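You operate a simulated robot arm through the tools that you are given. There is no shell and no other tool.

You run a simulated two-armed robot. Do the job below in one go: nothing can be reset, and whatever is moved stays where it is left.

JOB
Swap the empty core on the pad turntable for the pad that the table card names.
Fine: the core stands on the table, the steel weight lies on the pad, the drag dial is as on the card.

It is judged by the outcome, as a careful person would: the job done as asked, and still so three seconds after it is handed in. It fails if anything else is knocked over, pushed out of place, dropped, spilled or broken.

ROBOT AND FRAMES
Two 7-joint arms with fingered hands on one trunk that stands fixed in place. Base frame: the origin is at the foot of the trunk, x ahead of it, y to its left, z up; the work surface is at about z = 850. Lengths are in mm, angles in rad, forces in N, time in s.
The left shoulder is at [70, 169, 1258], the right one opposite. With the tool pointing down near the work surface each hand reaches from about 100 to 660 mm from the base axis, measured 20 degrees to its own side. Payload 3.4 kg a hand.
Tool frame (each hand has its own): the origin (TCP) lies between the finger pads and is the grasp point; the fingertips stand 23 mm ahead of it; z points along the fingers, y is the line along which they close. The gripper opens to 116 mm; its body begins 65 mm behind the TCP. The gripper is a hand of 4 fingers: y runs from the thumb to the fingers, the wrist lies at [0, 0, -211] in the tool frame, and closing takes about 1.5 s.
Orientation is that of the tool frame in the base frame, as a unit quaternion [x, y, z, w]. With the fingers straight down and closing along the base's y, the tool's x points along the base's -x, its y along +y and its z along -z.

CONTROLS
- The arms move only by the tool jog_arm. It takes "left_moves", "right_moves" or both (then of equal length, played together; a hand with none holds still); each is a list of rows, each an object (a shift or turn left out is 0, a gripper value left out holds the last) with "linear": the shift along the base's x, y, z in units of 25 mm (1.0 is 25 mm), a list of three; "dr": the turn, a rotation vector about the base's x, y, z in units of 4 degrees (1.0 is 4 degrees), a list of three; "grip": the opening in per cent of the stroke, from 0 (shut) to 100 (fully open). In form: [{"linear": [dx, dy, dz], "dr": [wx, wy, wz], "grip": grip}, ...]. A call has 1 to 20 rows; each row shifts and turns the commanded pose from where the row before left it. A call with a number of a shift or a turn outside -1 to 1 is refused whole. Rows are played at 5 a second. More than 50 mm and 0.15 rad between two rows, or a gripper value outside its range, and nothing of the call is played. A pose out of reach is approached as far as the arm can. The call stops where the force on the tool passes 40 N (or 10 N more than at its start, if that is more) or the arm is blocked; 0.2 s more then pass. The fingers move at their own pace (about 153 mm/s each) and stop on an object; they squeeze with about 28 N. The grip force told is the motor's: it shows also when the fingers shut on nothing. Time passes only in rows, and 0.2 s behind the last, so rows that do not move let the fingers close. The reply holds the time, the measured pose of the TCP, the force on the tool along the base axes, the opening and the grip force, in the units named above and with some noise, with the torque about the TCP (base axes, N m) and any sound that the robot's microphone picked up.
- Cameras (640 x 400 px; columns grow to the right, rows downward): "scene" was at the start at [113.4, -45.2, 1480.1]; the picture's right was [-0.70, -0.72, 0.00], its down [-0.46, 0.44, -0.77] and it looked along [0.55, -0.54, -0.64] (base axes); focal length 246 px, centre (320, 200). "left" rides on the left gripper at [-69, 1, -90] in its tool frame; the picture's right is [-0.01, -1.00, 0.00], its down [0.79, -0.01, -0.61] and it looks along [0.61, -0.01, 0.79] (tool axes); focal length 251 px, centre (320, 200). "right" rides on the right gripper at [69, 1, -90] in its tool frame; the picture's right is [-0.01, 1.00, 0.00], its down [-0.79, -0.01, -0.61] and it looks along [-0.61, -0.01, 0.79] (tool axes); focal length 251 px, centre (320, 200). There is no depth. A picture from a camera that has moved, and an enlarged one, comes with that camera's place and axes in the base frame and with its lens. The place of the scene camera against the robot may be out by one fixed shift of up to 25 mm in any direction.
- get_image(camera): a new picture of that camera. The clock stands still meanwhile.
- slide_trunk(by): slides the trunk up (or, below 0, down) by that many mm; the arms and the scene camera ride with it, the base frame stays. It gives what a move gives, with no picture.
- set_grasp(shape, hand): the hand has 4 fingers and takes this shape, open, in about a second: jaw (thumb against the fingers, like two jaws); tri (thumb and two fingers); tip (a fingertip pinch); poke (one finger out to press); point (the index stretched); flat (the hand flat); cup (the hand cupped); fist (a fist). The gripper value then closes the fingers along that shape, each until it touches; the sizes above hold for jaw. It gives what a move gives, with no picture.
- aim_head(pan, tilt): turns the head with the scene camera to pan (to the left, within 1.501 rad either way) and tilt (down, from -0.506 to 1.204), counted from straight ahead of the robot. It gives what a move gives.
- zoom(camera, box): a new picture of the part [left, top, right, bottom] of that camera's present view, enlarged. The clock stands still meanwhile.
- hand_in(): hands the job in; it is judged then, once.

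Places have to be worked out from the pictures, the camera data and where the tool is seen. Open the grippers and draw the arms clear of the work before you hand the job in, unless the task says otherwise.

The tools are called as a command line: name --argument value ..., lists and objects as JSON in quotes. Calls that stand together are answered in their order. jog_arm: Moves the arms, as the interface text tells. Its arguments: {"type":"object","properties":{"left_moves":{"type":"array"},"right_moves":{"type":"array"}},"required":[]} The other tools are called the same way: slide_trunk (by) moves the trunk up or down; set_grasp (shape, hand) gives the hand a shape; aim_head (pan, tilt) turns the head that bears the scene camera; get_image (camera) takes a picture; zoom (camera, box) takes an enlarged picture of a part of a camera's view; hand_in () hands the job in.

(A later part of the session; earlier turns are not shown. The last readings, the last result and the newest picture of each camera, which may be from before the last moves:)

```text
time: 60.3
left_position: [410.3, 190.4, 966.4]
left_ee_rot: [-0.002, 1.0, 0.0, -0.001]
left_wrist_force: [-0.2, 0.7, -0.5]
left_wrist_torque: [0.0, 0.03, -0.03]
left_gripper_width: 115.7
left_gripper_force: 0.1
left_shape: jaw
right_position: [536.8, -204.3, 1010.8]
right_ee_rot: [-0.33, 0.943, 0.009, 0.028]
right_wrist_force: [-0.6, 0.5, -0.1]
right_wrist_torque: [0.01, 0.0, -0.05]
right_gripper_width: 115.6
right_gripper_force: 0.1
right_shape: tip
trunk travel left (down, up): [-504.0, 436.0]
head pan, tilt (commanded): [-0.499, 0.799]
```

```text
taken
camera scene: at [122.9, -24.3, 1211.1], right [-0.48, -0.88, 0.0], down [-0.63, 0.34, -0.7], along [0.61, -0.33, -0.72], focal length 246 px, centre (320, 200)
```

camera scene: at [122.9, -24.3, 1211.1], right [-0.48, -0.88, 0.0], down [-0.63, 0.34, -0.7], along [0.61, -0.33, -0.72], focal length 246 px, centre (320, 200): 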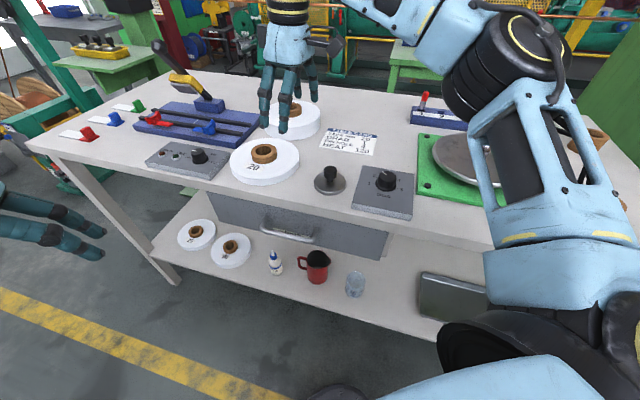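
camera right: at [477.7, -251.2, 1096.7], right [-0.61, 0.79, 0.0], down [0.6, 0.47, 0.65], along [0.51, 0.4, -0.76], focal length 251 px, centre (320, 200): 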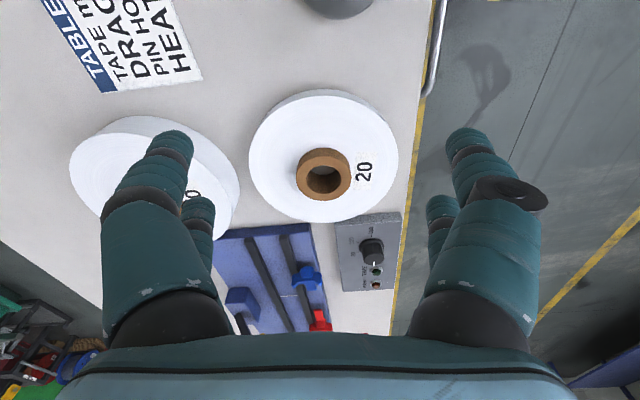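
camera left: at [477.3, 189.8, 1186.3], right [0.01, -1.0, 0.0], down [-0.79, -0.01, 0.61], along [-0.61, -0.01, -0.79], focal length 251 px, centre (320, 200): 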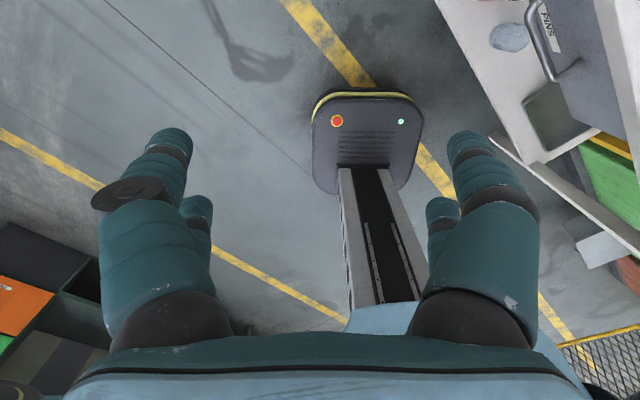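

Open, "tip" looks like "jaw"; I close it in the air to see how the fingers meet.

jog_arm --right_moves '[{"linear": [-0.4, -0.3, 0], "grip": 20}, {"linear": [-0.4, -0.3, 0]}, {}, {}, {}, {}, {}]'

get_image --camera "right"

zoom --camera "scene" --box '[230, 50, 358, 130]'

```text
time: 61.9
left_position: [409.2, 190.8, 967.7]
left_ee_rot: [-0.001, 1.0, -0.001, -0.001]
left_wrist_force: [-0.6, 0.8, 0.7]
left_wrist_torque: [0.0, 0.01, 0.01]
left_gripper_width: 115.9
left_gripper_force: 0.0
left_shape: jaw
right_position: [517.1, -220.4, 1011.5]
right_ee_rot: [-0.329, 0.944, 0.009, 0.028]
right_wrist_force: [-0.4, -0.1, 0.0]
right_wrist_torque: [0.03, 0.01, 0.03]
right_gripper_width: 23.5
right_gripper_force: 0.0
right_shape: tip
trunk travel left (down, up): [-504.0, 436.0]
head pan, tilt (commanded): [-0.499, 0.799]
```

```text
taken
camera right: at [458.3, -266.6, 1096.7], right [-0.61, 0.79, 0.0], down [0.6, 0.47, 0.65], along [0.51, 0.4, -0.76], focal length 251 px, centre (320, 200)
```

right: 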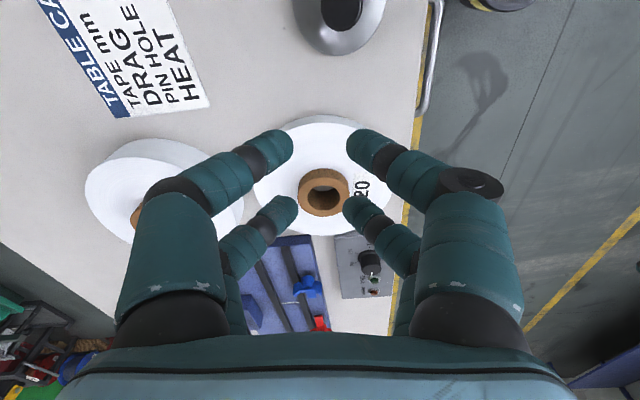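

```text
5.00 times, centred on (294, 90) of scene
camera zoom: at [123.0, -24.3, 1211.1], right [-0.48, -0.88, 0.0], down [-0.63, 0.34, -0.7], along [0.61, -0.33, -0.72], focal length 1232 px, centre (450, 750)
```

zoom: 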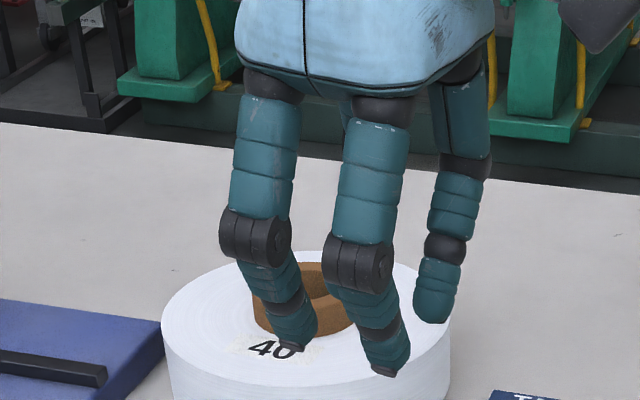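

At 23.5 mm the four fingertips still stand as two pairs. I look at "tri" closed as well.

set_grasp --shape "tri" --hand "right"

get_image --camera "right"

jog_arm --right_moves '[{"grip": 20}, {}, {}, {}, {}, {}, {}]'

get_image --camera "right"

zoom --camera "scene" --box '[230, 50, 358, 130]'

```text
time: 62.8
left_position: [409.5, 189.1, 967.3]
left_ee_rot: [-0.001, 1.0, -0.001, 0.0]
left_wrist_force: [0.0, 0.0, -0.1]
left_wrist_torque: [0.01, 0.03, 0.02]
left_gripper_width: 115.8
left_gripper_force: 0.0
left_shape: jaw
right_position: [517.4, -219.6, 1010.7]
right_ee_rot: [-0.328, 0.944, 0.009, 0.027]
right_wrist_force: [1.5, 0.6, 0.2]
right_wrist_torque: [0.0, 0.03, -0.03]
right_gripper_width: 115.9
right_gripper_force: 0.0
right_shape: tri
trunk travel left (down, up): [-504.0, 436.0]
head pan, tilt (commanded): [-0.499, 0.799]
```

```text
taken
camera right: at [458.3, -266.5, 1096.7], right [-0.61, 0.79, 0.0], down [0.6, 0.47, 0.65], along [0.51, 0.4, -0.76], focal length 251 px, centre (320, 200)
```

right: 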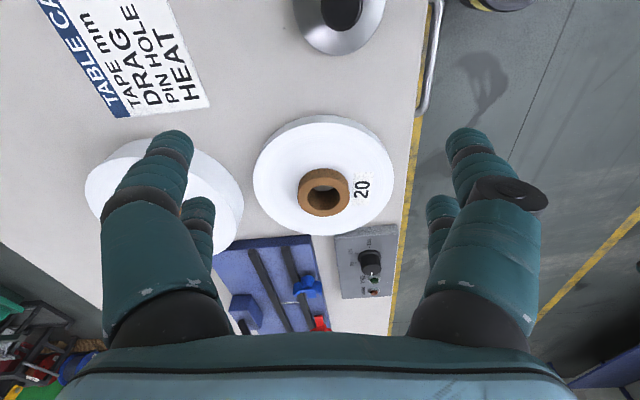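

```text
time: 64.4
left_position: [409.6, 189.1, 967.2]
left_ee_rot: [-0.001, 1.0, 0.0, 0.0]
left_wrist_force: [0.2, 0.5, 0.8]
left_wrist_torque: [-0.01, -0.01, -0.01]
left_gripper_width: 115.6
left_gripper_force: 0.1
left_shape: jaw
right_position: [517.3, -220.1, 1011.3]
right_ee_rot: [-0.329, 0.944, 0.009, 0.027]
right_wrist_force: [-0.4, -1.3, -0.7]
right_wrist_torque: [-0.02, 0.02, -0.01]
right_gripper_width: 23.6
right_gripper_force: 0.0
right_shape: tri
trunk travel left (down, up): [-504.0, 436.0]
head pan, tilt (commanded): [-0.499, 0.799]
```

```text
taken
camera right: at [458.3, -266.6, 1096.7], right [-0.61, 0.79, 0.0], down [0.6, 0.47, 0.65], along [0.51, 0.4, -0.76], focal length 251 px, centre (320, 200)
```

right: 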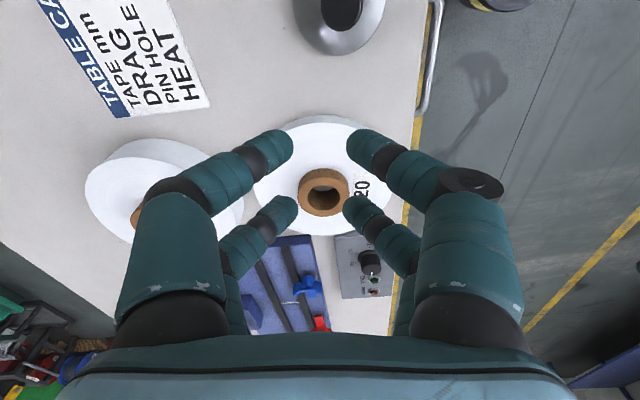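

```text
5.00 times, centred on (294, 90) of scene
camera zoom: at [123.0, -24.3, 1211.1], right [-0.48, -0.88, 0.0], down [-0.63, 0.34, -0.7], along [0.61, -0.33, -0.72], focal length 1232 px, centre (450, 750)
```

zoom: 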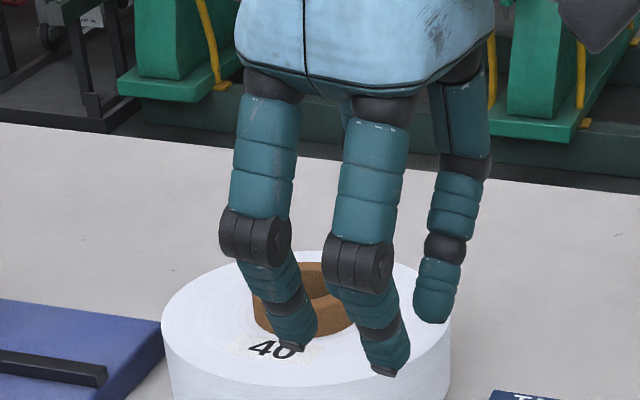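

All shapes close the same way: two opposed pairs about ±20 mm apart along tool x. So knobs can be pinched with one pair, and the 57 mm core takes all four if the hand is vertical. Plan: move the weight aside first (it must be handled anyway), slide pad 20 closer, then lift it vertically. I bring the hand upright above the weight.

set_grasp --shape "jaw" --hand "right"

jog_arm --right_moves '[{"linear": [-0.33, -0.1, 0], "dr": [-0.505, 0.635, 0], "grip": 60}, {"linear": [-0.33, -0.1, 0], "dr": [0, 0, -0.9625]}, {"linear": [-0.33, -0.1, 0], "dr": [0, 0, -0.9625]}, {"linear": [-0.33, -0.1, 0], "dr": [0, 0, -0.9625]}, {"linear": [-0.33, -0.1, 0], "dr": [0, 0, -0.9625]}, {"linear": [-0.33, -0.1, 0], "dr": [0, 0, -0.9625]}, {"linear": [-0.33, -0.1, 0], "dr": [0, 0, -0.9625]}, {"linear": [-0.33, -0.1, 0], "dr": [0, 0, -0.9625]}, {"linear": [-0.33, -0.1, 0], "dr": [0, 0, -0.9625]}, {"linear": [-0.33, -0.1, 0], "dr": [0, 0, -0.9625]}, {"dr": [0, 0, -0.9625]}, {}]'

get_image --camera "right"

get_image --camera "scene"

```text
time: 65.3
left_position: [409.7, 188.9, 967.4]
left_ee_rot: [-0.001, 1.0, 0.0, -0.001]
left_wrist_force: [0.4, -0.6, 0.5]
left_wrist_torque: [-0.02, 0.0, 0.01]
left_gripper_width: 115.8
left_gripper_force: 0.1
left_shape: jaw
right_position: [518.2, -219.7, 1011.1]
right_ee_rot: [-0.329, 0.944, 0.009, 0.027]
right_wrist_force: [0.4, 0.5, -0.4]
right_wrist_torque: [-0.01, 0.01, -0.01]
right_gripper_width: 115.9
right_gripper_force: 0.1
right_shape: jaw
trunk travel left (down, up): [-504.0, 436.0]
head pan, tilt (commanded): [-0.499, 0.799]
```

```text
time: 67.9
left_position: [408.8, 189.0, 967.9]
left_ee_rot: [-0.001, 1.0, 0.0, 0.0]
left_wrist_force: [-0.5, 0.0, -0.6]
left_wrist_torque: [0.0, 0.04, 0.02]
left_gripper_width: 116.0
left_gripper_force: 0.0
left_shape: jaw
right_position: [435.5, -245.1, 1012.0]
right_ee_rot: [0.002, 1.0, 0.0, -0.001]
right_wrist_force: [-0.5, -0.1, -0.5]
right_wrist_torque: [0.03, 0.01, 0.02]
right_gripper_width: 70.1
right_gripper_force: 0.1
right_shape: jaw
trunk travel left (down, up): [-504.0, 436.0]
head pan, tilt (commanded): [-0.499, 0.799]
```

```text
taken
camera right: at [365.1, -244.8, 1101.1], right [0.01, 1.0, 0.0], down [0.79, -0.01, 0.61], along [0.61, -0.01, -0.79], focal length 251 px, centre (320, 200)
```

right: 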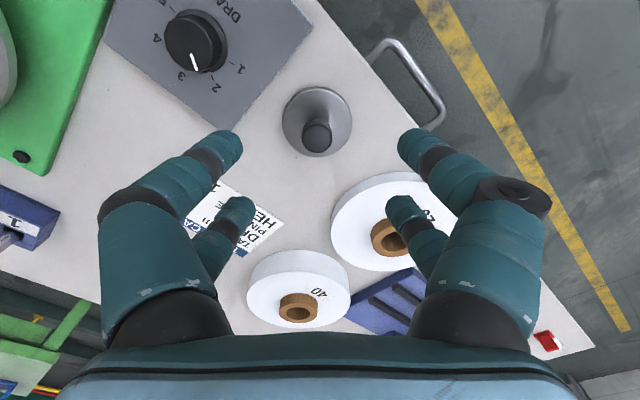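

```text
taken
camera scene: at [122.9, -24.5, 1211.1], right [-0.48, -0.88, 0.0], down [-0.63, 0.34, -0.7], along [0.61, -0.33, -0.72], focal length 246 px, centre (320, 200)
```

scene: 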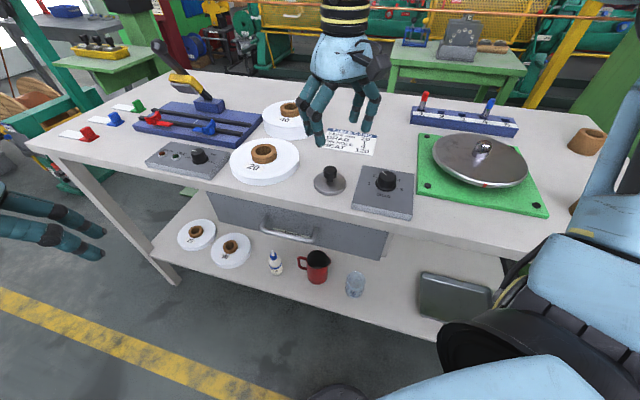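

Hand upright over the weight. I zoom to fix the knob's place.

zoom --camera "right" --box '[256, 75, 384, 155]'

zoom --camera "scene" --box '[290, 140, 386, 200]'

```text
5.00 times, centred on (320, 115) of right
camera zoom: at [365.1, -244.8, 1101.1], right [0.01, 1.0, 0.0], down [0.79, -0.01, 0.61], along [0.61, -0.01, -0.79], focal length 1257 px, centre (320, 625)
```

zoom: 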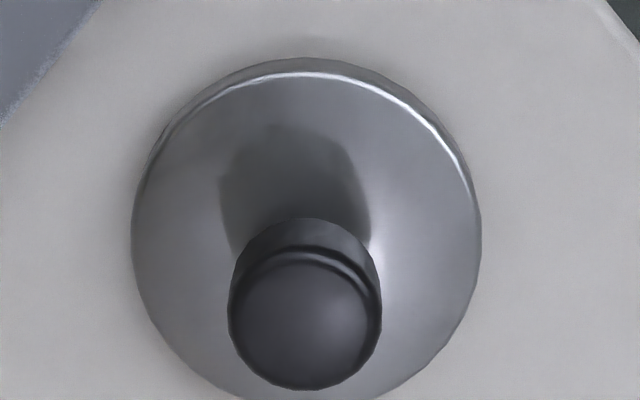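

```text
6.67 times, centred on (338, 170) of scene
camera zoom: at [122.9, -24.5, 1211.1], right [-0.48, -0.88, 0.0], down [-0.63, 0.34, -0.7], along [0.61, -0.33, -0.72], focal length 1643 px, centre (200, 400)
```

zoom: 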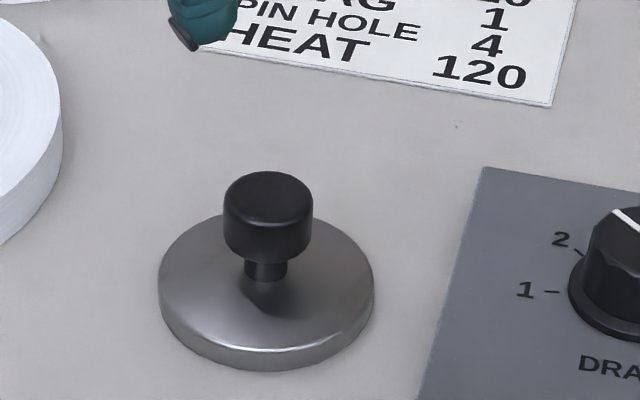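

Knob centre ≈ (456, -248.6), z 872–894. I'll use the outer finger pair: TCP at (435, -248.6). I descend to z≈915 first and check.

jog_arm --right_moves '[{"linear": [0, -0.14, -0.6]}, {"linear": [0, 0, -0.8]}, {"linear": [0, 0, -0.8]}, {"linear": [0, 0, -0.8]}, {"linear": [0, 0, -0.8]}, {}]'

get_image --camera "right"

zoom --camera "scene" --box '[274, 110, 402, 190]'

```text
time: 69.3
left_position: [409.5, 190.1, 967.3]
left_ee_rot: [-0.001, 1.0, 0.0, -0.001]
left_wrist_force: [0.7, -0.7, -0.1]
left_wrist_torque: [-0.02, -0.01, 0.0]
left_gripper_width: 115.9
left_gripper_force: 0.0
left_shape: jaw
right_position: [435.7, -247.9, 916.1]
right_ee_rot: [0.0, 1.0, 0.001, 0.0]
right_wrist_force: [-0.3, 0.1, -0.3]
right_wrist_torque: [-0.02, 0.01, 0.02]
right_gripper_width: 70.0
right_gripper_force: 0.1
right_shape: jaw
trunk travel left (down, up): [-504.0, 436.0]
head pan, tilt (commanded): [-0.499, 0.799]
```

```text
taken
camera right: at [365.4, -248.4, 1006.0], right [0.01, 1.0, 0.0], down [0.79, -0.01, 0.61], along [0.61, -0.01, -0.79], focal length 251 px, centre (320, 200)
```

right: 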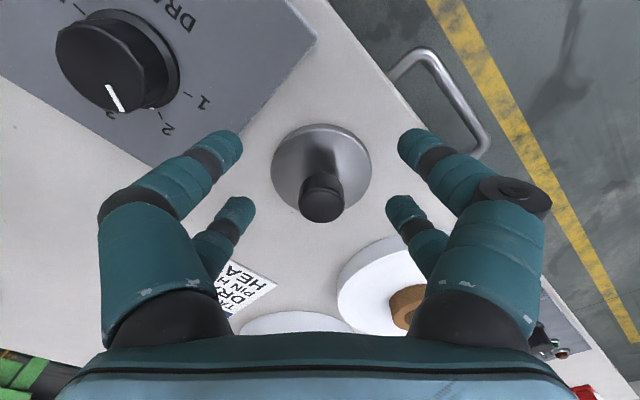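

```text
5.00 times, centred on (338, 150) of scene
camera zoom: at [122.7, -24.2, 1211.1], right [-0.48, -0.88, 0.0], down [-0.63, 0.34, -0.7], along [0.61, -0.33, -0.72], focal length 1232 px, centre (230, 450)
```

zoom: 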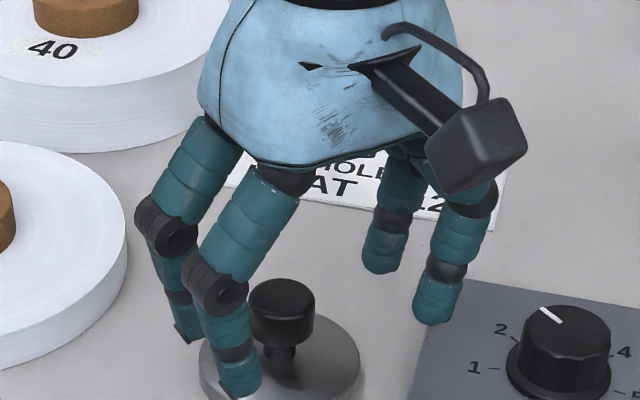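

The inner pair's left finger would come down on the dial box edge, so I use the inner pair on the knob instead: shift +38 mm in x after rising a little.

jog_arm --right_moves '[{"linear": [0, 0, 0.6]}, {"linear": [0.5, 0, 0]}, {"linear": [0.5, 0, 0]}, {"linear": [0.52, -0.03, 0]}, {"linear": [0, 0, -0.6]}, {}]'

get_image --camera "right"

zoom --camera "scene" --box '[274, 110, 402, 190]'

```text
time: 70.7
left_position: [410.1, 190.1, 966.7]
left_ee_rot: [0.0, 1.0, 0.0, -0.001]
left_wrist_force: [-0.5, -0.4, -0.9]
left_wrist_torque: [-0.02, 0.0, 0.02]
left_gripper_width: 116.0
left_gripper_force: 0.0
left_shape: jaw
right_position: [472.8, -248.4, 917.0]
right_ee_rot: [0.0, 1.0, 0.0, -0.001]
right_wrist_force: [-0.6, -0.4, 0.5]
right_wrist_torque: [-0.01, -0.02, -0.01]
right_gripper_width: 69.9
right_gripper_force: 0.1
right_shape: jaw
trunk travel left (down, up): [-504.0, 436.0]
head pan, tilt (commanded): [-0.499, 0.799]
```

```text
taken
camera right: at [403.1, -248.9, 1006.1], right [0.01, 1.0, 0.0], down [0.79, -0.01, 0.61], along [0.61, -0.01, -0.79], focal length 251 px, centre (320, 200)
```

right: 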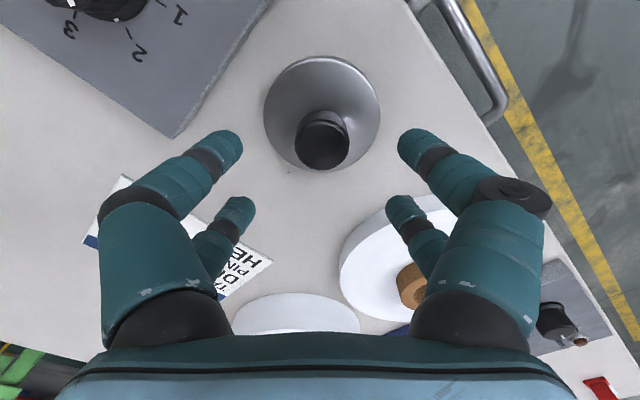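

```text
5.00 times, centred on (338, 150) of scene
camera zoom: at [122.8, -24.2, 1211.1], right [-0.48, -0.88, 0.0], down [-0.63, 0.34, -0.7], along [0.61, -0.33, -0.72], focal length 1232 px, centre (230, 450)
```

zoom: 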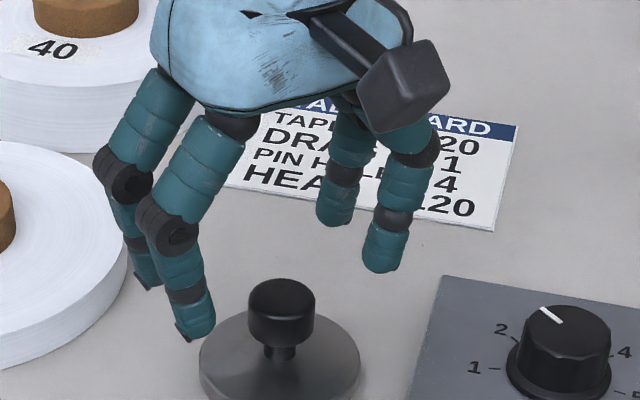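

The inner pair is exactly in line with the knob. I lower to z≈893 and pinch it.

jog_arm --right_moves '[{"linear": [0, 0.04, -0.4]}, {"linear": [0, 0, -0.4]}, {"linear": [0, 0, -0.14]}, {}, {"grip": 40}, {"grip": 25}, {"grip": 0}, {}, {}, {}, {}, {}, {}]'

get_image --camera "right"

zoom --camera "scene" --box '[274, 120, 402, 200]'

```text
time: 73.5
left_position: [410.2, 190.4, 968.0]
left_ee_rot: [-0.002, 1.0, 0.001, 0.0]
left_wrist_force: [0.3, 1.0, 0.3]
left_wrist_torque: [0.0, 0.05, 0.0]
left_gripper_width: 115.7
left_gripper_force: 0.0
left_shape: jaw
right_position: [473.2, -248.3, 893.4]
right_ee_rot: [0.0, 1.0, 0.0, 0.001]
right_wrist_force: [0.2, -0.9, 0.0]
right_wrist_torque: [0.02, -0.04, 0.02]
right_gripper_width: 8.5
right_gripper_force: 28.0
right_shape: jaw
trunk travel left (down, up): [-504.0, 436.0]
head pan, tilt (commanded): [-0.499, 0.799]
```

```text
taken
camera right: at [403.3, -248.6, 982.4], right [0.01, 1.0, 0.0], down [0.79, -0.01, 0.61], along [0.61, -0.01, -0.79], focal length 251 px, centre (320, 200)
```

right: 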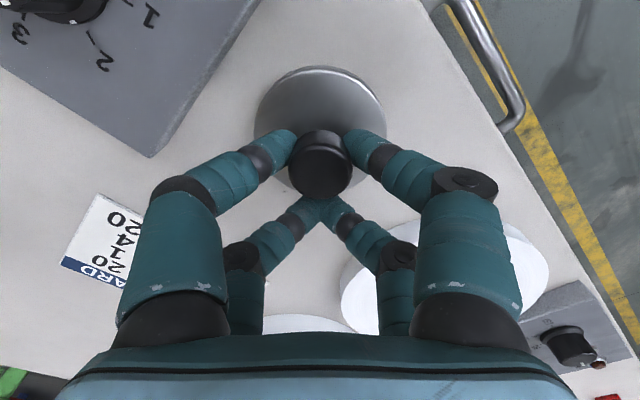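

```text
5.00 times, centred on (338, 160) of scene
camera zoom: at [123.2, -24.5, 1211.1], right [-0.48, -0.88, 0.0], down [-0.63, 0.34, -0.7], along [0.61, -0.33, -0.72], focal length 1232 px, centre (230, 400)
```

zoom: 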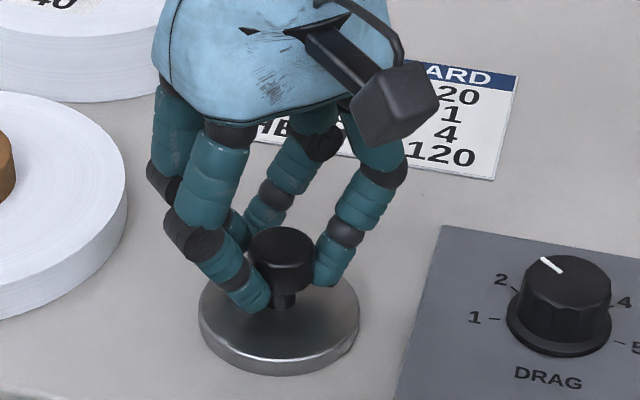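

The knob is held by the inner pair with the outer pair closed behind it. I lift gently.

jog_arm --right_moves '[{"linear": [0, 0, 0.15]}, {"linear": [0, 0, 0.3]}, {"linear": [0, 0, 0.5]}, {"linear": [0, 0, 0.6]}, {"linear": [0, 0, 0.6]}, {}]'

get_image --camera "right"

get_image --camera "scene"

```text
time: 74.9
left_position: [409.5, 189.7, 967.2]
left_ee_rot: [-0.001, 1.0, -0.001, -0.002]
left_wrist_force: [-0.4, 0.3, 0.7]
left_wrist_torque: [-0.01, -0.02, 0.0]
left_gripper_width: 115.7
left_gripper_force: 0.1
left_shape: jaw
right_position: [474.4, -248.6, 945.4]
right_ee_rot: [0.001, 1.0, 0.0, 0.001]
right_wrist_force: [0.6, 0.2, -2.4]
right_wrist_torque: [0.0, -0.01, -0.03]
right_gripper_width: 8.5
right_gripper_force: 27.8
right_shape: jaw
trunk travel left (down, up): [-504.0, 436.0]
head pan, tilt (commanded): [-0.499, 0.799]
```

```text
taken
camera right: at [403.6, -248.9, 1036.0], right [0.01, 1.0, 0.0], down [0.79, -0.01, 0.61], along [0.61, -0.01, -0.79], focal length 251 px, centre (320, 200)
```

right: 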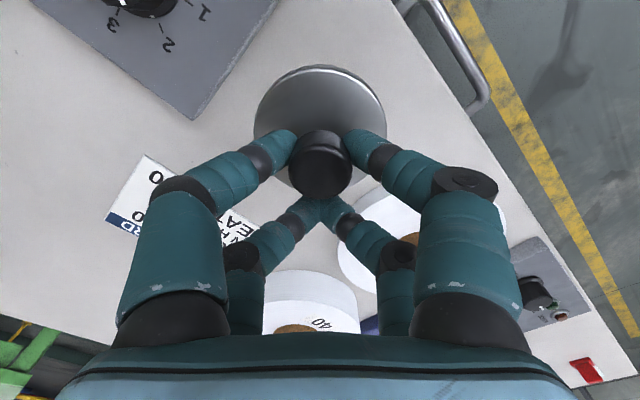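

```text
taken
camera scene: at [123.5, -24.6, 1211.0], right [-0.48, -0.88, 0.0], down [-0.63, 0.34, -0.7], along [0.61, -0.33, -0.72], focal length 246 px, centre (320, 200)
```

scene: 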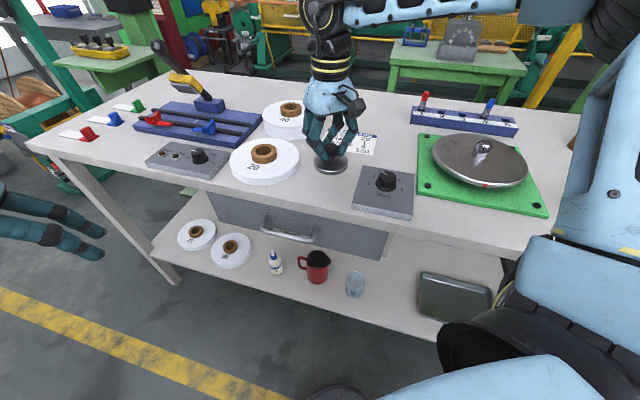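

The pinch holds the weight firmly and level. I carry it to the free spot at about (462, -432), between turntable and card.

jog_arm --right_moves '[{"linear": [0, 0, 0.8]}, {"linear": [0.03, -0.8, 0]}, {"linear": [0.03, -0.8, 0]}, {"linear": [0.03, -0.8, 0]}, {"linear": [0.03, -0.8, 0]}, {"linear": [0.03, -0.8, 0]}, {"linear": [0.03, -0.8, 0]}, {"linear": [0.03, -0.8, 0]}, {"linear": [0.03, -0.8, 0]}, {"linear": [0, -0.94, 0]}, {}]'

get_image --camera "right"

get_image --camera "scene"

```text
time: 77.3
left_position: [409.7, 189.4, 967.1]
left_ee_rot: [-0.001, 1.0, 0.0, -0.001]
left_wrist_force: [0.2, 0.5, 0.8]
left_wrist_torque: [0.0, 0.0, 0.01]
left_gripper_width: 115.8
left_gripper_force: 0.2
left_shape: jaw
right_position: [479.5, -431.2, 966.6]
right_ee_rot: [0.001, 1.0, 0.001, 0.0]
right_wrist_force: [0.6, 0.4, -2.7]
right_wrist_torque: [-0.04, -0.03, 0.02]
right_gripper_width: 8.4
right_gripper_force: 28.1
right_shape: jaw
trunk travel left (down, up): [-504.0, 436.0]
head pan, tilt (commanded): [-0.499, 0.799]
```

```text
taken
camera right: at [409.9, -431.6, 1056.3], right [0.01, 1.0, 0.0], down [0.79, -0.01, 0.61], along [0.61, -0.01, -0.79], focal length 251 px, centre (320, 200)
```

right: 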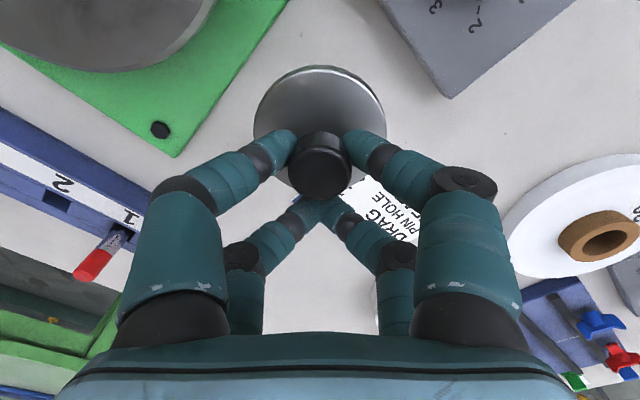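

```text
taken
camera scene: at [123.3, -24.2, 1211.1], right [-0.48, -0.88, 0.0], down [-0.63, 0.34, -0.7], along [0.61, -0.33, -0.72], focal length 246 px, centre (320, 200)
```

scene: 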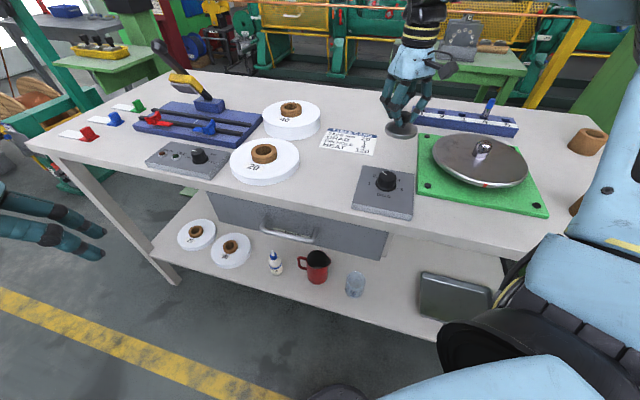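

Over the free spot. I lower the weight to just above the table, then feel.

jog_arm --right_moves '[{"linear": [0, 0, -0.7]}, {"linear": [0, 0, -0.7]}, {"linear": [0, 0, -0.7]}, {"linear": [0, 0, -0.6]}, {}]'

jog_arm --right_moves '[{"linear": [0, 0, -0.08]}, {"linear": [0, 0, -0.06]}, {}]'

jog_arm --right_moves '[{"linear": [0, 0, -0.04]}, {}]'

```text
time: 78.5
left_position: [410.1, 189.4, 967.0]
left_ee_rot: [-0.001, 1.0, 0.0, -0.001]
left_wrist_force: [0.1, -0.3, -0.2]
left_wrist_torque: [0.03, -0.03, -0.01]
left_gripper_width: 115.9
left_gripper_force: 0.1
left_shape: jaw
right_position: [480.5, -431.1, 898.8]
right_ee_rot: [0.001, 1.0, 0.001, 0.0]
right_wrist_force: [-0.1, -0.3, -2.9]
right_wrist_torque: [0.03, -0.09, 0.0]
right_gripper_width: 8.4
right_gripper_force: 27.8
right_shape: jaw
trunk travel left (down, up): [-504.0, 436.0]
head pan, tilt (commanded): [-0.499, 0.799]
```

```text
time: 79.3
left_position: [409.4, 187.9, 967.8]
left_ee_rot: [-0.002, 1.0, 0.0, -0.001]
left_wrist_force: [-1.1, 0.1, -0.7]
left_wrist_torque: [-0.02, -0.02, -0.01]
left_gripper_width: 115.7
left_gripper_force: 0.1
left_shape: jaw
right_position: [480.5, -432.5, 895.7]
right_ee_rot: [-0.001, 1.0, -0.001, 0.0]
right_wrist_force: [-0.3, 0.6, -3.3]
right_wrist_torque: [0.0, -0.04, 0.0]
right_gripper_width: 8.5
right_gripper_force: 28.6
right_shape: jaw
trunk travel left (down, up): [-504.0, 436.0]
head pan, tilt (commanded): [-0.499, 0.799]
```

```text
time: 79.9
left_position: [410.7, 189.4, 967.3]
left_ee_rot: [-0.001, 1.0, 0.0, -0.001]
left_wrist_force: [0.2, 0.5, 0.2]
left_wrist_torque: [-0.01, 0.03, 0.03]
left_gripper_width: 115.9
left_gripper_force: 0.1
left_shape: jaw
right_position: [480.2, -432.0, 895.3]
right_ee_rot: [0.001, 1.0, 0.0, 0.0]
right_wrist_force: [0.0, 0.4, -4.2]
right_wrist_torque: [0.01, -0.04, -0.01]
right_gripper_width: 8.6
right_gripper_force: 28.5
right_shape: jaw
trunk travel left (down, up): [-504.0, 436.0]
head pan, tilt (commanded): [-0.499, 0.799]
```

jog_arm --right_moves '[{"linear": [0, 0, -0.05]}, {}]'

jog_arm --right_moves '[{"linear": [0, 0, -0.04]}, {}]'

```text
time: 80.5
left_position: [409.3, 189.5, 966.7]
left_ee_rot: [-0.001, 1.0, 0.001, -0.001]
left_wrist_force: [-0.3, 1.1, 0.6]
left_wrist_torque: [-0.02, 0.03, 0.02]
left_gripper_width: 115.7
left_gripper_force: 0.1
left_shape: jaw
right_position: [480.9, -432.3, 894.8]
right_ee_rot: [0.001, 1.0, 0.001, 0.0]
right_wrist_force: [-0.7, 0.3, -2.6]
right_wrist_torque: [0.04, -0.06, 0.0]
right_gripper_width: 8.7
right_gripper_force: 27.8
right_shape: jaw
trunk travel left (down, up): [-504.0, 436.0]
head pan, tilt (commanded): [-0.499, 0.799]
```

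```text
time: 81.1
left_position: [408.9, 189.4, 967.5]
left_ee_rot: [-0.001, 1.0, 0.0, -0.001]
left_wrist_force: [0.2, 0.8, -1.1]
left_wrist_torque: [-0.01, 0.0, 0.0]
left_gripper_width: 116.1
left_gripper_force: 0.0
left_shape: jaw
right_position: [478.9, -432.4, 893.5]
right_ee_rot: [0.0, 1.0, 0.0, 0.0]
right_wrist_force: [0.8, 0.1, -0.5]
right_wrist_torque: [0.01, -0.05, 0.01]
right_gripper_width: 8.6
right_gripper_force: 27.9
right_shape: jaw
trunk travel left (down, up): [-504.0, 436.0]
head pan, tilt (commanded): [-0.499, 0.799]
```

The table now carries the weight (vertical force near 0). I open and rise straight up.

jog_arm --right_moves '[{"linear": [0, 0, -0.02]}, {"grip": 25}, {"grip": 40}, {"grip": 55}, {}, {}, {"linear": [0, 0, 0.4]}, {"linear": [0, 0, 0.6]}, {"linear": [0, 0, 0.8]}, {"linear": [0, 0, 0.8]}, {"linear": [0, 0, 0.8]}, {"linear": [0, 0, 0.8]}]'

get_image --camera "right"

get_image --camera "scene"

```text
time: 83.7
left_position: [409.5, 189.7, 967.9]
left_ee_rot: [0.0, 1.0, 0.0, 0.0]
left_wrist_force: [-0.8, 0.8, -0.4]
left_wrist_torque: [-0.03, 0.02, -0.01]
left_gripper_width: 115.9
left_gripper_force: 0.2
left_shape: jaw
right_position: [478.8, -431.2, 997.6]
right_ee_rot: [0.001, 1.0, 0.0, 0.0]
right_wrist_force: [0.1, -0.2, -0.1]
right_wrist_torque: [0.0, -0.01, 0.02]
right_gripper_width: 63.2
right_gripper_force: 0.1
right_shape: jaw
trunk travel left (down, up): [-504.0, 436.0]
head pan, tilt (commanded): [-0.499, 0.799]
```

```text
taken
camera right: at [409.2, -432.4, 1087.0], right [0.01, 1.0, 0.0], down [0.79, -0.01, 0.61], along [0.61, -0.01, -0.79], focal length 251 px, centre (320, 200)
```

right: 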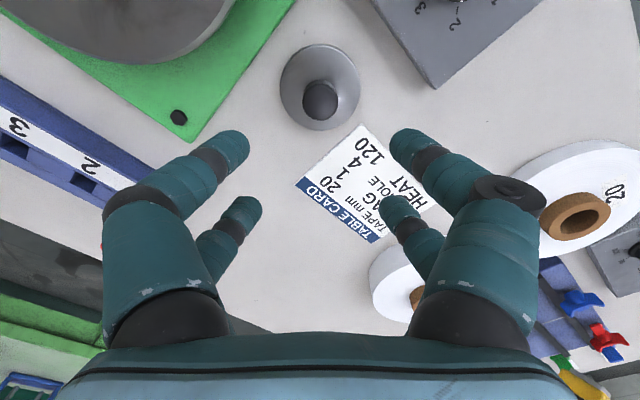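

```text
taken
camera scene: at [122.8, -24.2, 1211.1], right [-0.48, -0.88, 0.0], down [-0.63, 0.34, -0.7], along [0.61, -0.33, -0.72], focal length 246 px, centre (320, 200)
```

scene: 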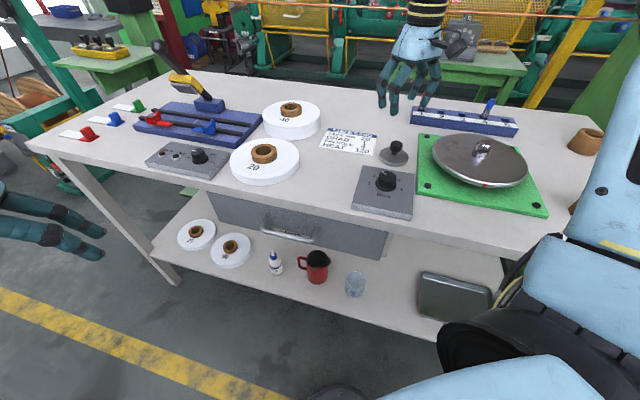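

The weight stands safely at (462, -432). Now back to pad 20 with the leaning hand (yaw +38.5°, tilt 13°) to slide it closer, with a wider opening.

jog_arm --right_moves '[{"linear": [0, 0.79, 0.04], "dr": [0, 0, 0.9625], "grip": 78}, {"linear": [0, 0.79, 0.04], "dr": [0, 0, 0.9625]}, {"linear": [0, 0.79, 0.04], "dr": [0, 0, 0.9625]}, {"linear": [0, 0.79, 0.04], "dr": [0, 0, 0.9625]}, {"linear": [0, 0.79, 0.04], "dr": [0, 0, 0.9625]}, {"linear": [0, 0.79, 0.04], "dr": [0, 0, 0.9625]}, {"linear": [0, 0.79, 0.04], "dr": [0, 0, 0.9625]}, {"linear": [0, 0.79, 0.04], "dr": [0, 0, 0.9625]}, {"linear": [0, 0.79, 0.04], "dr": [0, 0, 0.9625]}, {"linear": [0, 0.79, 0.04], "dr": [0, 0, 0.9625]}, {"dr": [0.505, -0.635, 0]}, {"dr": [0.505, -0.635, 0]}, {"linear": [0.5, 0.4, -0.3], "dr": [0.505, -0.635, 0]}, {"linear": [0.5, 0.4, -0.3], "dr": [0.505, -0.635, 0]}, {"linear": [0.6, 0.6, -0.3]}, {"linear": [0.6, 0.6, -0.4]}, {"linear": [0.7, 0.6, -0.4]}, {"linear": [0.7, 0.6, -0.4]}, {}]'

get_image --camera "right"

get_image --camera "scene"

```text
time: 87.7
left_position: [408.8, 189.2, 967.6]
left_ee_rot: [-0.001, 1.0, 0.0, 0.0]
left_wrist_force: [0.4, 0.4, -0.5]
left_wrist_torque: [-0.02, -0.01, 0.02]
left_gripper_width: 115.9
left_gripper_force: 0.0
left_shape: jaw
right_position: [569.0, -153.9, 954.4]
right_ee_rot: [-0.326, 0.938, 0.037, 0.108]
right_wrist_force: [-0.1, -0.8, 0.8]
right_wrist_torque: [0.01, -0.03, -0.01]
right_gripper_width: 90.2
right_gripper_force: 0.0
right_shape: jaw
trunk travel left (down, up): [-504.0, 436.0]
head pan, tilt (commanded): [-0.499, 0.799]
```

```text
taken
camera right: at [498.4, -208.0, 1026.5], right [-0.61, 0.79, 0.0], down [0.5, 0.39, 0.77], along [0.61, 0.47, -0.64], focal length 251 px, centre (320, 200)
```

right: 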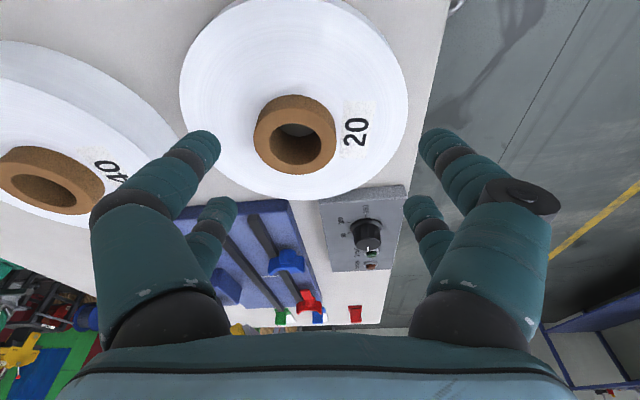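

```text
taken
camera scene: at [121.8, -24.3, 1211.3], right [-0.48, -0.88, 0.0], down [-0.63, 0.34, -0.7], along [0.61, -0.33, -0.72], focal length 246 px, centre (320, 200)
```

scene: 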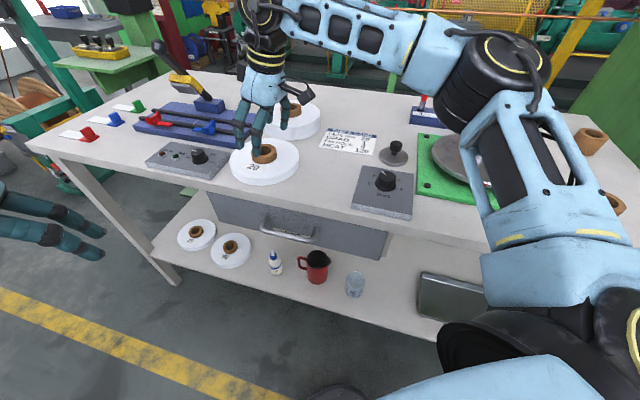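

The pad seems to have shifted about 15 mm when the fingers slid off. I zoom for a fresh fix.

zoom --camera "right" --box '[213, 85, 373, 185]'

zoom --camera "right" --box '[0, 60, 256, 220]'

```text
4.00 times, centred on (293, 135) of right
camera zoom: at [498.4, -208.0, 1026.5], right [-0.61, 0.79, 0.0], down [0.5, 0.39, 0.77], along [0.61, 0.47, -0.64], focal length 1006 px, centre (428, 460)
```

zoom: 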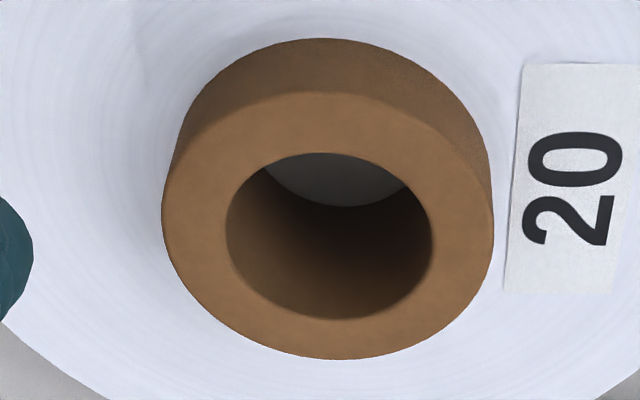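

```text
2.50 times, centred on (128, 140) of right
camera zoom: at [498.4, -208.0, 1026.5], right [-0.61, 0.79, 0.0], down [0.5, 0.39, 0.77], along [0.61, 0.47, -0.64], focal length 629 px, centre (800, 350)
```

zoom: 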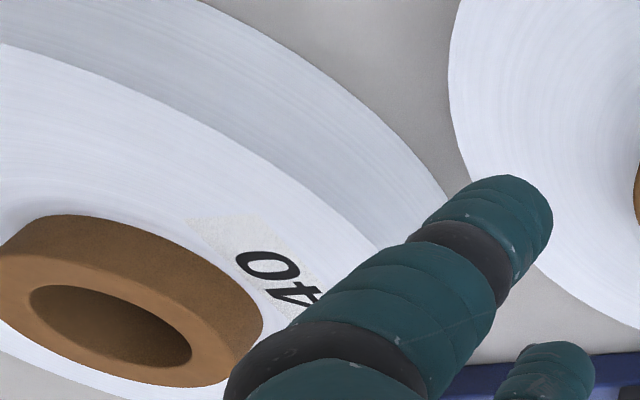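

Pad 20 is now at about (592, -156), still free of pad 40. I position the hand at (583, -163), low over the tape.

jog_arm --right_moves '[{"linear": [0, 0, -0.6]}, {"linear": [0, 0, -0.6]}, {"linear": [0.28, -0.18, 0]}, {"linear": [0.28, -0.18, 0]}, {"linear": [0, 0, -0.5]}, {"linear": [0, 0, -0.3]}, {}]'

get_image --camera "right"

zoom --camera "scene" --box '[200, 110, 328, 190]'

```text
time: 89.3
left_position: [409.5, 190.4, 967.8]
left_ee_rot: [0.0, 1.0, 0.0, 0.0]
left_wrist_force: [-0.2, 0.0, 0.1]
left_wrist_torque: [0.0, -0.01, -0.01]
left_gripper_width: 115.8
left_gripper_force: 0.2
left_shape: jaw
right_position: [583.5, -161.8, 904.5]
right_ee_rot: [-0.328, 0.938, 0.038, 0.107]
right_wrist_force: [0.3, -0.1, -0.2]
right_wrist_torque: [-0.03, -0.02, -0.01]
right_gripper_width: 90.5
right_gripper_force: 0.2
right_shape: jaw
trunk travel left (down, up): [-504.0, 436.0]
head pan, tilt (commanded): [-0.499, 0.799]
```

```text
taken
camera right: at [513.6, -217.2, 976.6], right [-0.62, 0.79, 0.0], down [0.5, 0.39, 0.77], along [0.61, 0.48, -0.64], focal length 251 px, centre (320, 200)
```

right: 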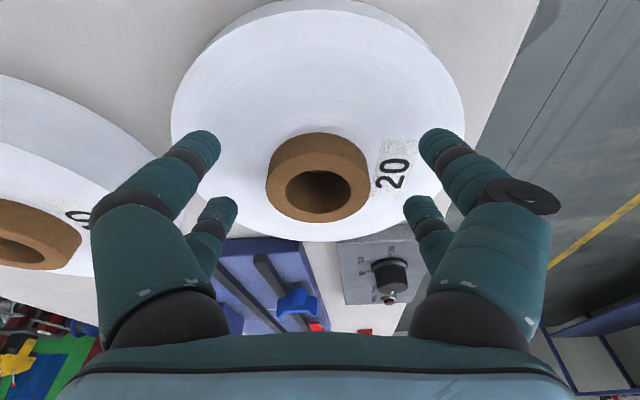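

```text
5.00 times, centred on (264, 150) of scene
camera zoom: at [123.0, -24.2, 1211.1], right [-0.48, -0.88, 0.0], down [-0.63, 0.34, -0.7], along [0.61, -0.33, -0.72], focal length 1232 px, centre (600, 450)
```

zoom: 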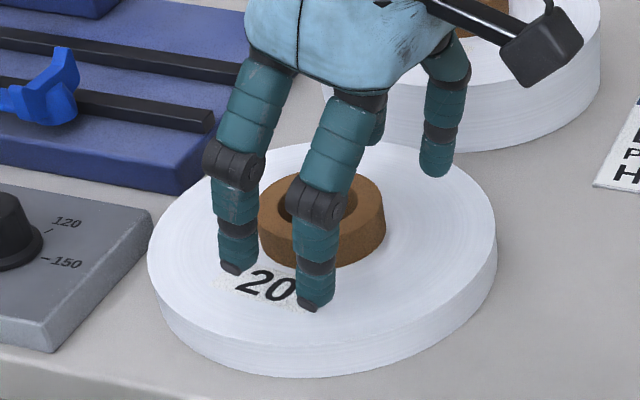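

Nicely straddled; I lower the last 7 mm with feel, then close.

jog_arm --right_moves '[{"linear": [0, 0, -0.1]}, {"linear": [0, 0, -0.1]}, {"linear": [0, 0, -0.06]}, {}]'

jog_arm --right_moves '[{"grip": 60}, {"grip": 48}, {"grip": 40}, {"grip": 30}, {"grip": 25}, {}, {}, {}]'

zoom --camera "scene" --box '[200, 110, 328, 190]'

get_image --camera "right"

```text
time: 90.3
left_position: [409.8, 190.0, 966.3]
left_ee_rot: [-0.001, 1.0, 0.0, -0.001]
left_wrist_force: [1.0, -0.2, 0.5]
left_wrist_torque: [0.01, 0.02, 0.01]
left_gripper_width: 115.8
left_gripper_force: 0.1
left_shape: jaw
right_position: [583.7, -161.2, 898.7]
right_ee_rot: [-0.328, 0.938, 0.038, 0.107]
right_wrist_force: [0.5, 0.8, -0.9]
right_wrist_torque: [0.01, -0.05, 0.0]
right_gripper_width: 90.5
right_gripper_force: 0.1
right_shape: jaw
trunk travel left (down, up): [-504.0, 436.0]
head pan, tilt (commanded): [-0.499, 0.799]
```

```text
time: 92.1
left_position: [409.1, 189.4, 967.6]
left_ee_rot: [-0.001, 1.0, 0.0, -0.001]
left_wrist_force: [0.6, 0.3, -0.2]
left_wrist_torque: [0.05, -0.01, -0.02]
left_gripper_width: 115.8
left_gripper_force: 0.1
left_shape: jaw
right_position: [583.3, -162.0, 898.8]
right_ee_rot: [-0.327, 0.938, 0.037, 0.107]
right_wrist_force: [0.2, 1.3, 6.7]
right_wrist_torque: [0.1, -0.13, 0.01]
right_gripper_width: 23.0
right_gripper_force: 25.0
right_shape: jaw
trunk travel left (down, up): [-504.0, 436.0]
head pan, tilt (commanded): [-0.499, 0.799]
```

```text
5.00 times, centred on (264, 150) of scene
camera zoom: at [122.0, -24.2, 1211.2], right [-0.48, -0.88, 0.0], down [-0.63, 0.34, -0.7], along [0.61, -0.33, -0.72], focal length 1232 px, centre (600, 450)
```

zoom: 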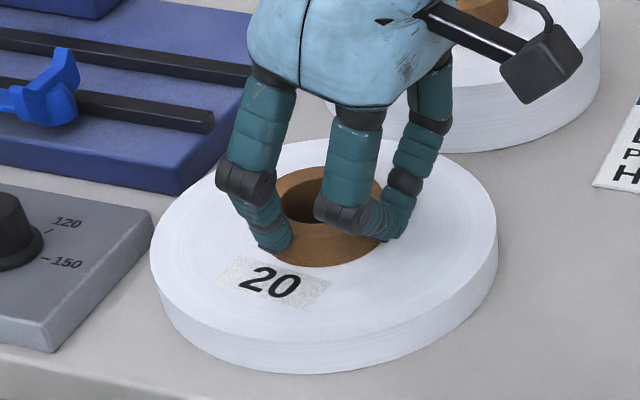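

```text
taken
camera right: at [512.7, -216.6, 970.4], right [-0.62, 0.79, 0.0], down [0.5, 0.39, 0.77], along [0.61, 0.48, -0.64], focal length 251 px, centre (320, 200)
```

right: 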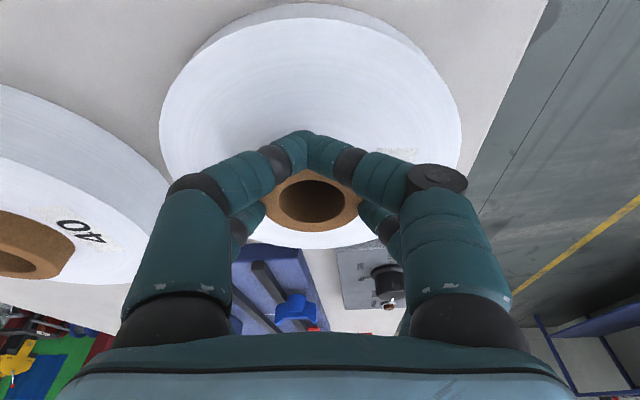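

The far pair pinches the core across its width, the near pair is closed in front of it. That is enough to slide the pad; I drag it slowly toward (-x, -y) and check midway.

jog_arm --right_moves '[{"linear": [-0.12, -0.1, 0], "grip": 0}, {"linear": [-0.24, -0.21, 0]}, {"linear": [-0.24, -0.21, 0]}, {"linear": [-0.24, -0.21, 0]}, {"linear": [-0.24, -0.21, 0]}, {}]'

get_image --camera "right"

zoom --camera "scene" --box '[200, 110, 328, 190]'

```text
time: 93.5
left_position: [407.5, 191.1, 968.6]
left_ee_rot: [0.0, 1.0, -0.001, 0.0]
left_wrist_force: [-0.1, -0.2, -0.4]
left_wrist_torque: [-0.01, 0.04, 0.0]
left_gripper_width: 115.9
left_gripper_force: 0.0
left_shape: jaw
right_position: [555.0, -184.1, 901.9]
right_ee_rot: [-0.327, 0.938, 0.036, 0.11]
right_wrist_force: [5.2, 2.7, 21.6]
right_wrist_torque: [0.28, -0.56, 0.02]
right_gripper_width: 19.0
right_gripper_force: 28.1
right_shape: jaw
trunk travel left (down, up): [-504.0, 436.0]
head pan, tilt (commanded): [-0.499, 0.799]
```

```text
taken
camera right: at [485.1, -239.3, 972.6], right [-0.61, 0.79, 0.0], down [0.5, 0.39, 0.77], along [0.61, 0.47, -0.63], focal length 251 px, centre (320, 200)
```

right: 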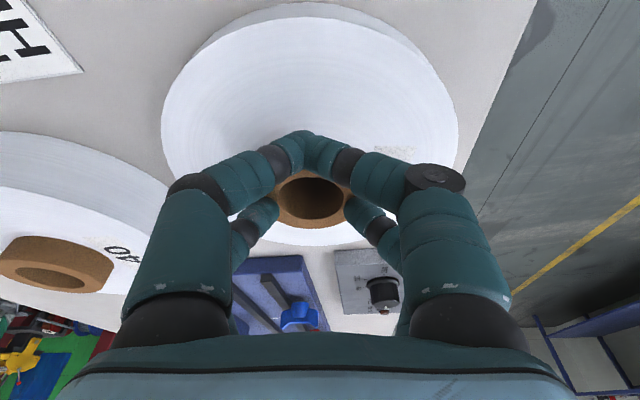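

```text
5.00 times, centred on (264, 150) of scene
camera zoom: at [120.7, -22.8, 1211.7], right [-0.48, -0.88, 0.0], down [-0.63, 0.34, -0.7], along [0.61, -0.33, -0.72], focal length 1232 px, centre (600, 450)
```

zoom: 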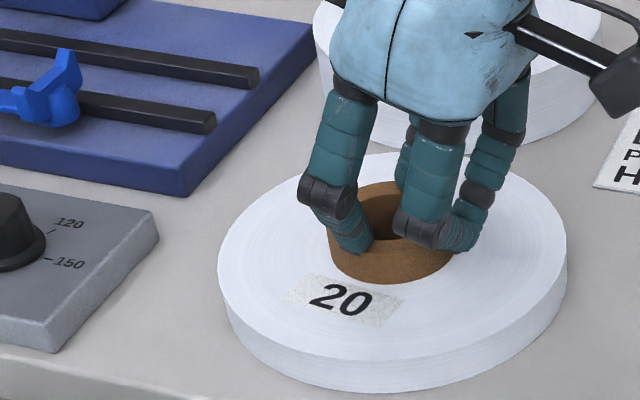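

The pad follows; it's now near (569, -181). The push on the hand is 22 N, so I relax the grip a bit (the far fingers still hook behind the core) and drag on.

jog_arm --right_moves '[{"grip": 30}, {"linear": [-0.2, -0.17, 0]}, {"linear": [-0.24, -0.2, 0]}, {"linear": [-0.24, -0.2, 0]}, {"linear": [-0.24, -0.2, 0]}, {"linear": [-0.24, -0.2, 0]}, {"linear": [-0.24, -0.2, 0]}, {}]'

get_image --camera "right"

get_image --camera "scene"

```text
time: 95.3
left_position: [407.8, 191.8, 968.4]
left_ee_rot: [-0.001, 1.0, -0.002, 0.0]
left_wrist_force: [-0.1, 0.4, 0.6]
left_wrist_torque: [0.01, -0.02, -0.01]
left_gripper_width: 115.6
left_gripper_force: 0.0
left_shape: jaw
right_position: [519.1, -213.4, 902.2]
right_ee_rot: [-0.328, 0.938, 0.035, 0.108]
right_wrist_force: [7.6, 5.8, 34.0]
right_wrist_torque: [0.54, -0.66, 0.07]
right_gripper_width: 36.2
right_gripper_force: 0.2
right_shape: jaw
trunk travel left (down, up): [-504.0, 436.0]
head pan, tilt (commanded): [-0.499, 0.799]
```

```text
taken
camera right: at [449.3, -267.4, 972.7], right [-0.62, 0.79, 0.0], down [0.5, 0.39, 0.77], along [0.61, 0.47, -0.64], focal length 251 px, centre (320, 200)
```

right: 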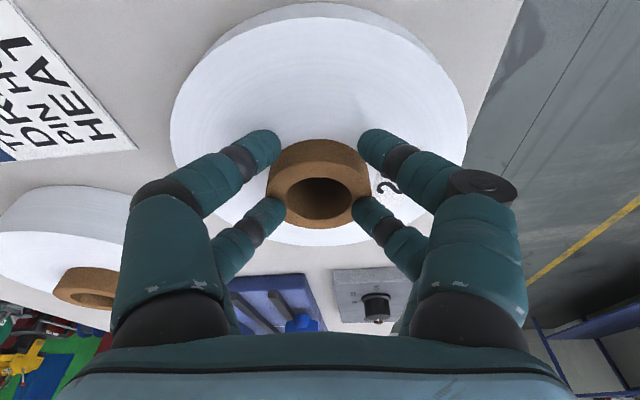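

```text
taken
camera scene: at [119.4, -21.1, 1211.7], right [-0.48, -0.88, 0.0], down [-0.63, 0.34, -0.7], along [0.61, -0.34, -0.71], focal length 246 px, centre (320, 200)
```

scene: 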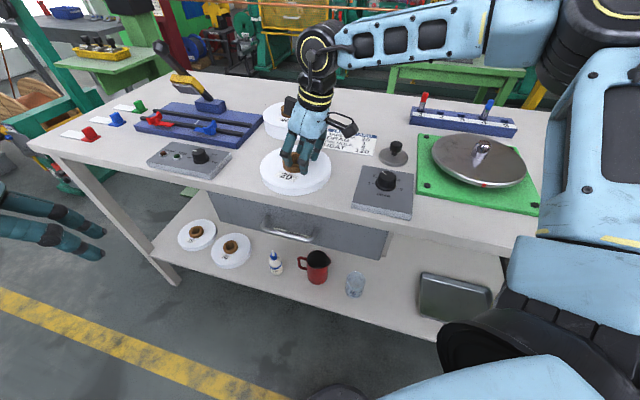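

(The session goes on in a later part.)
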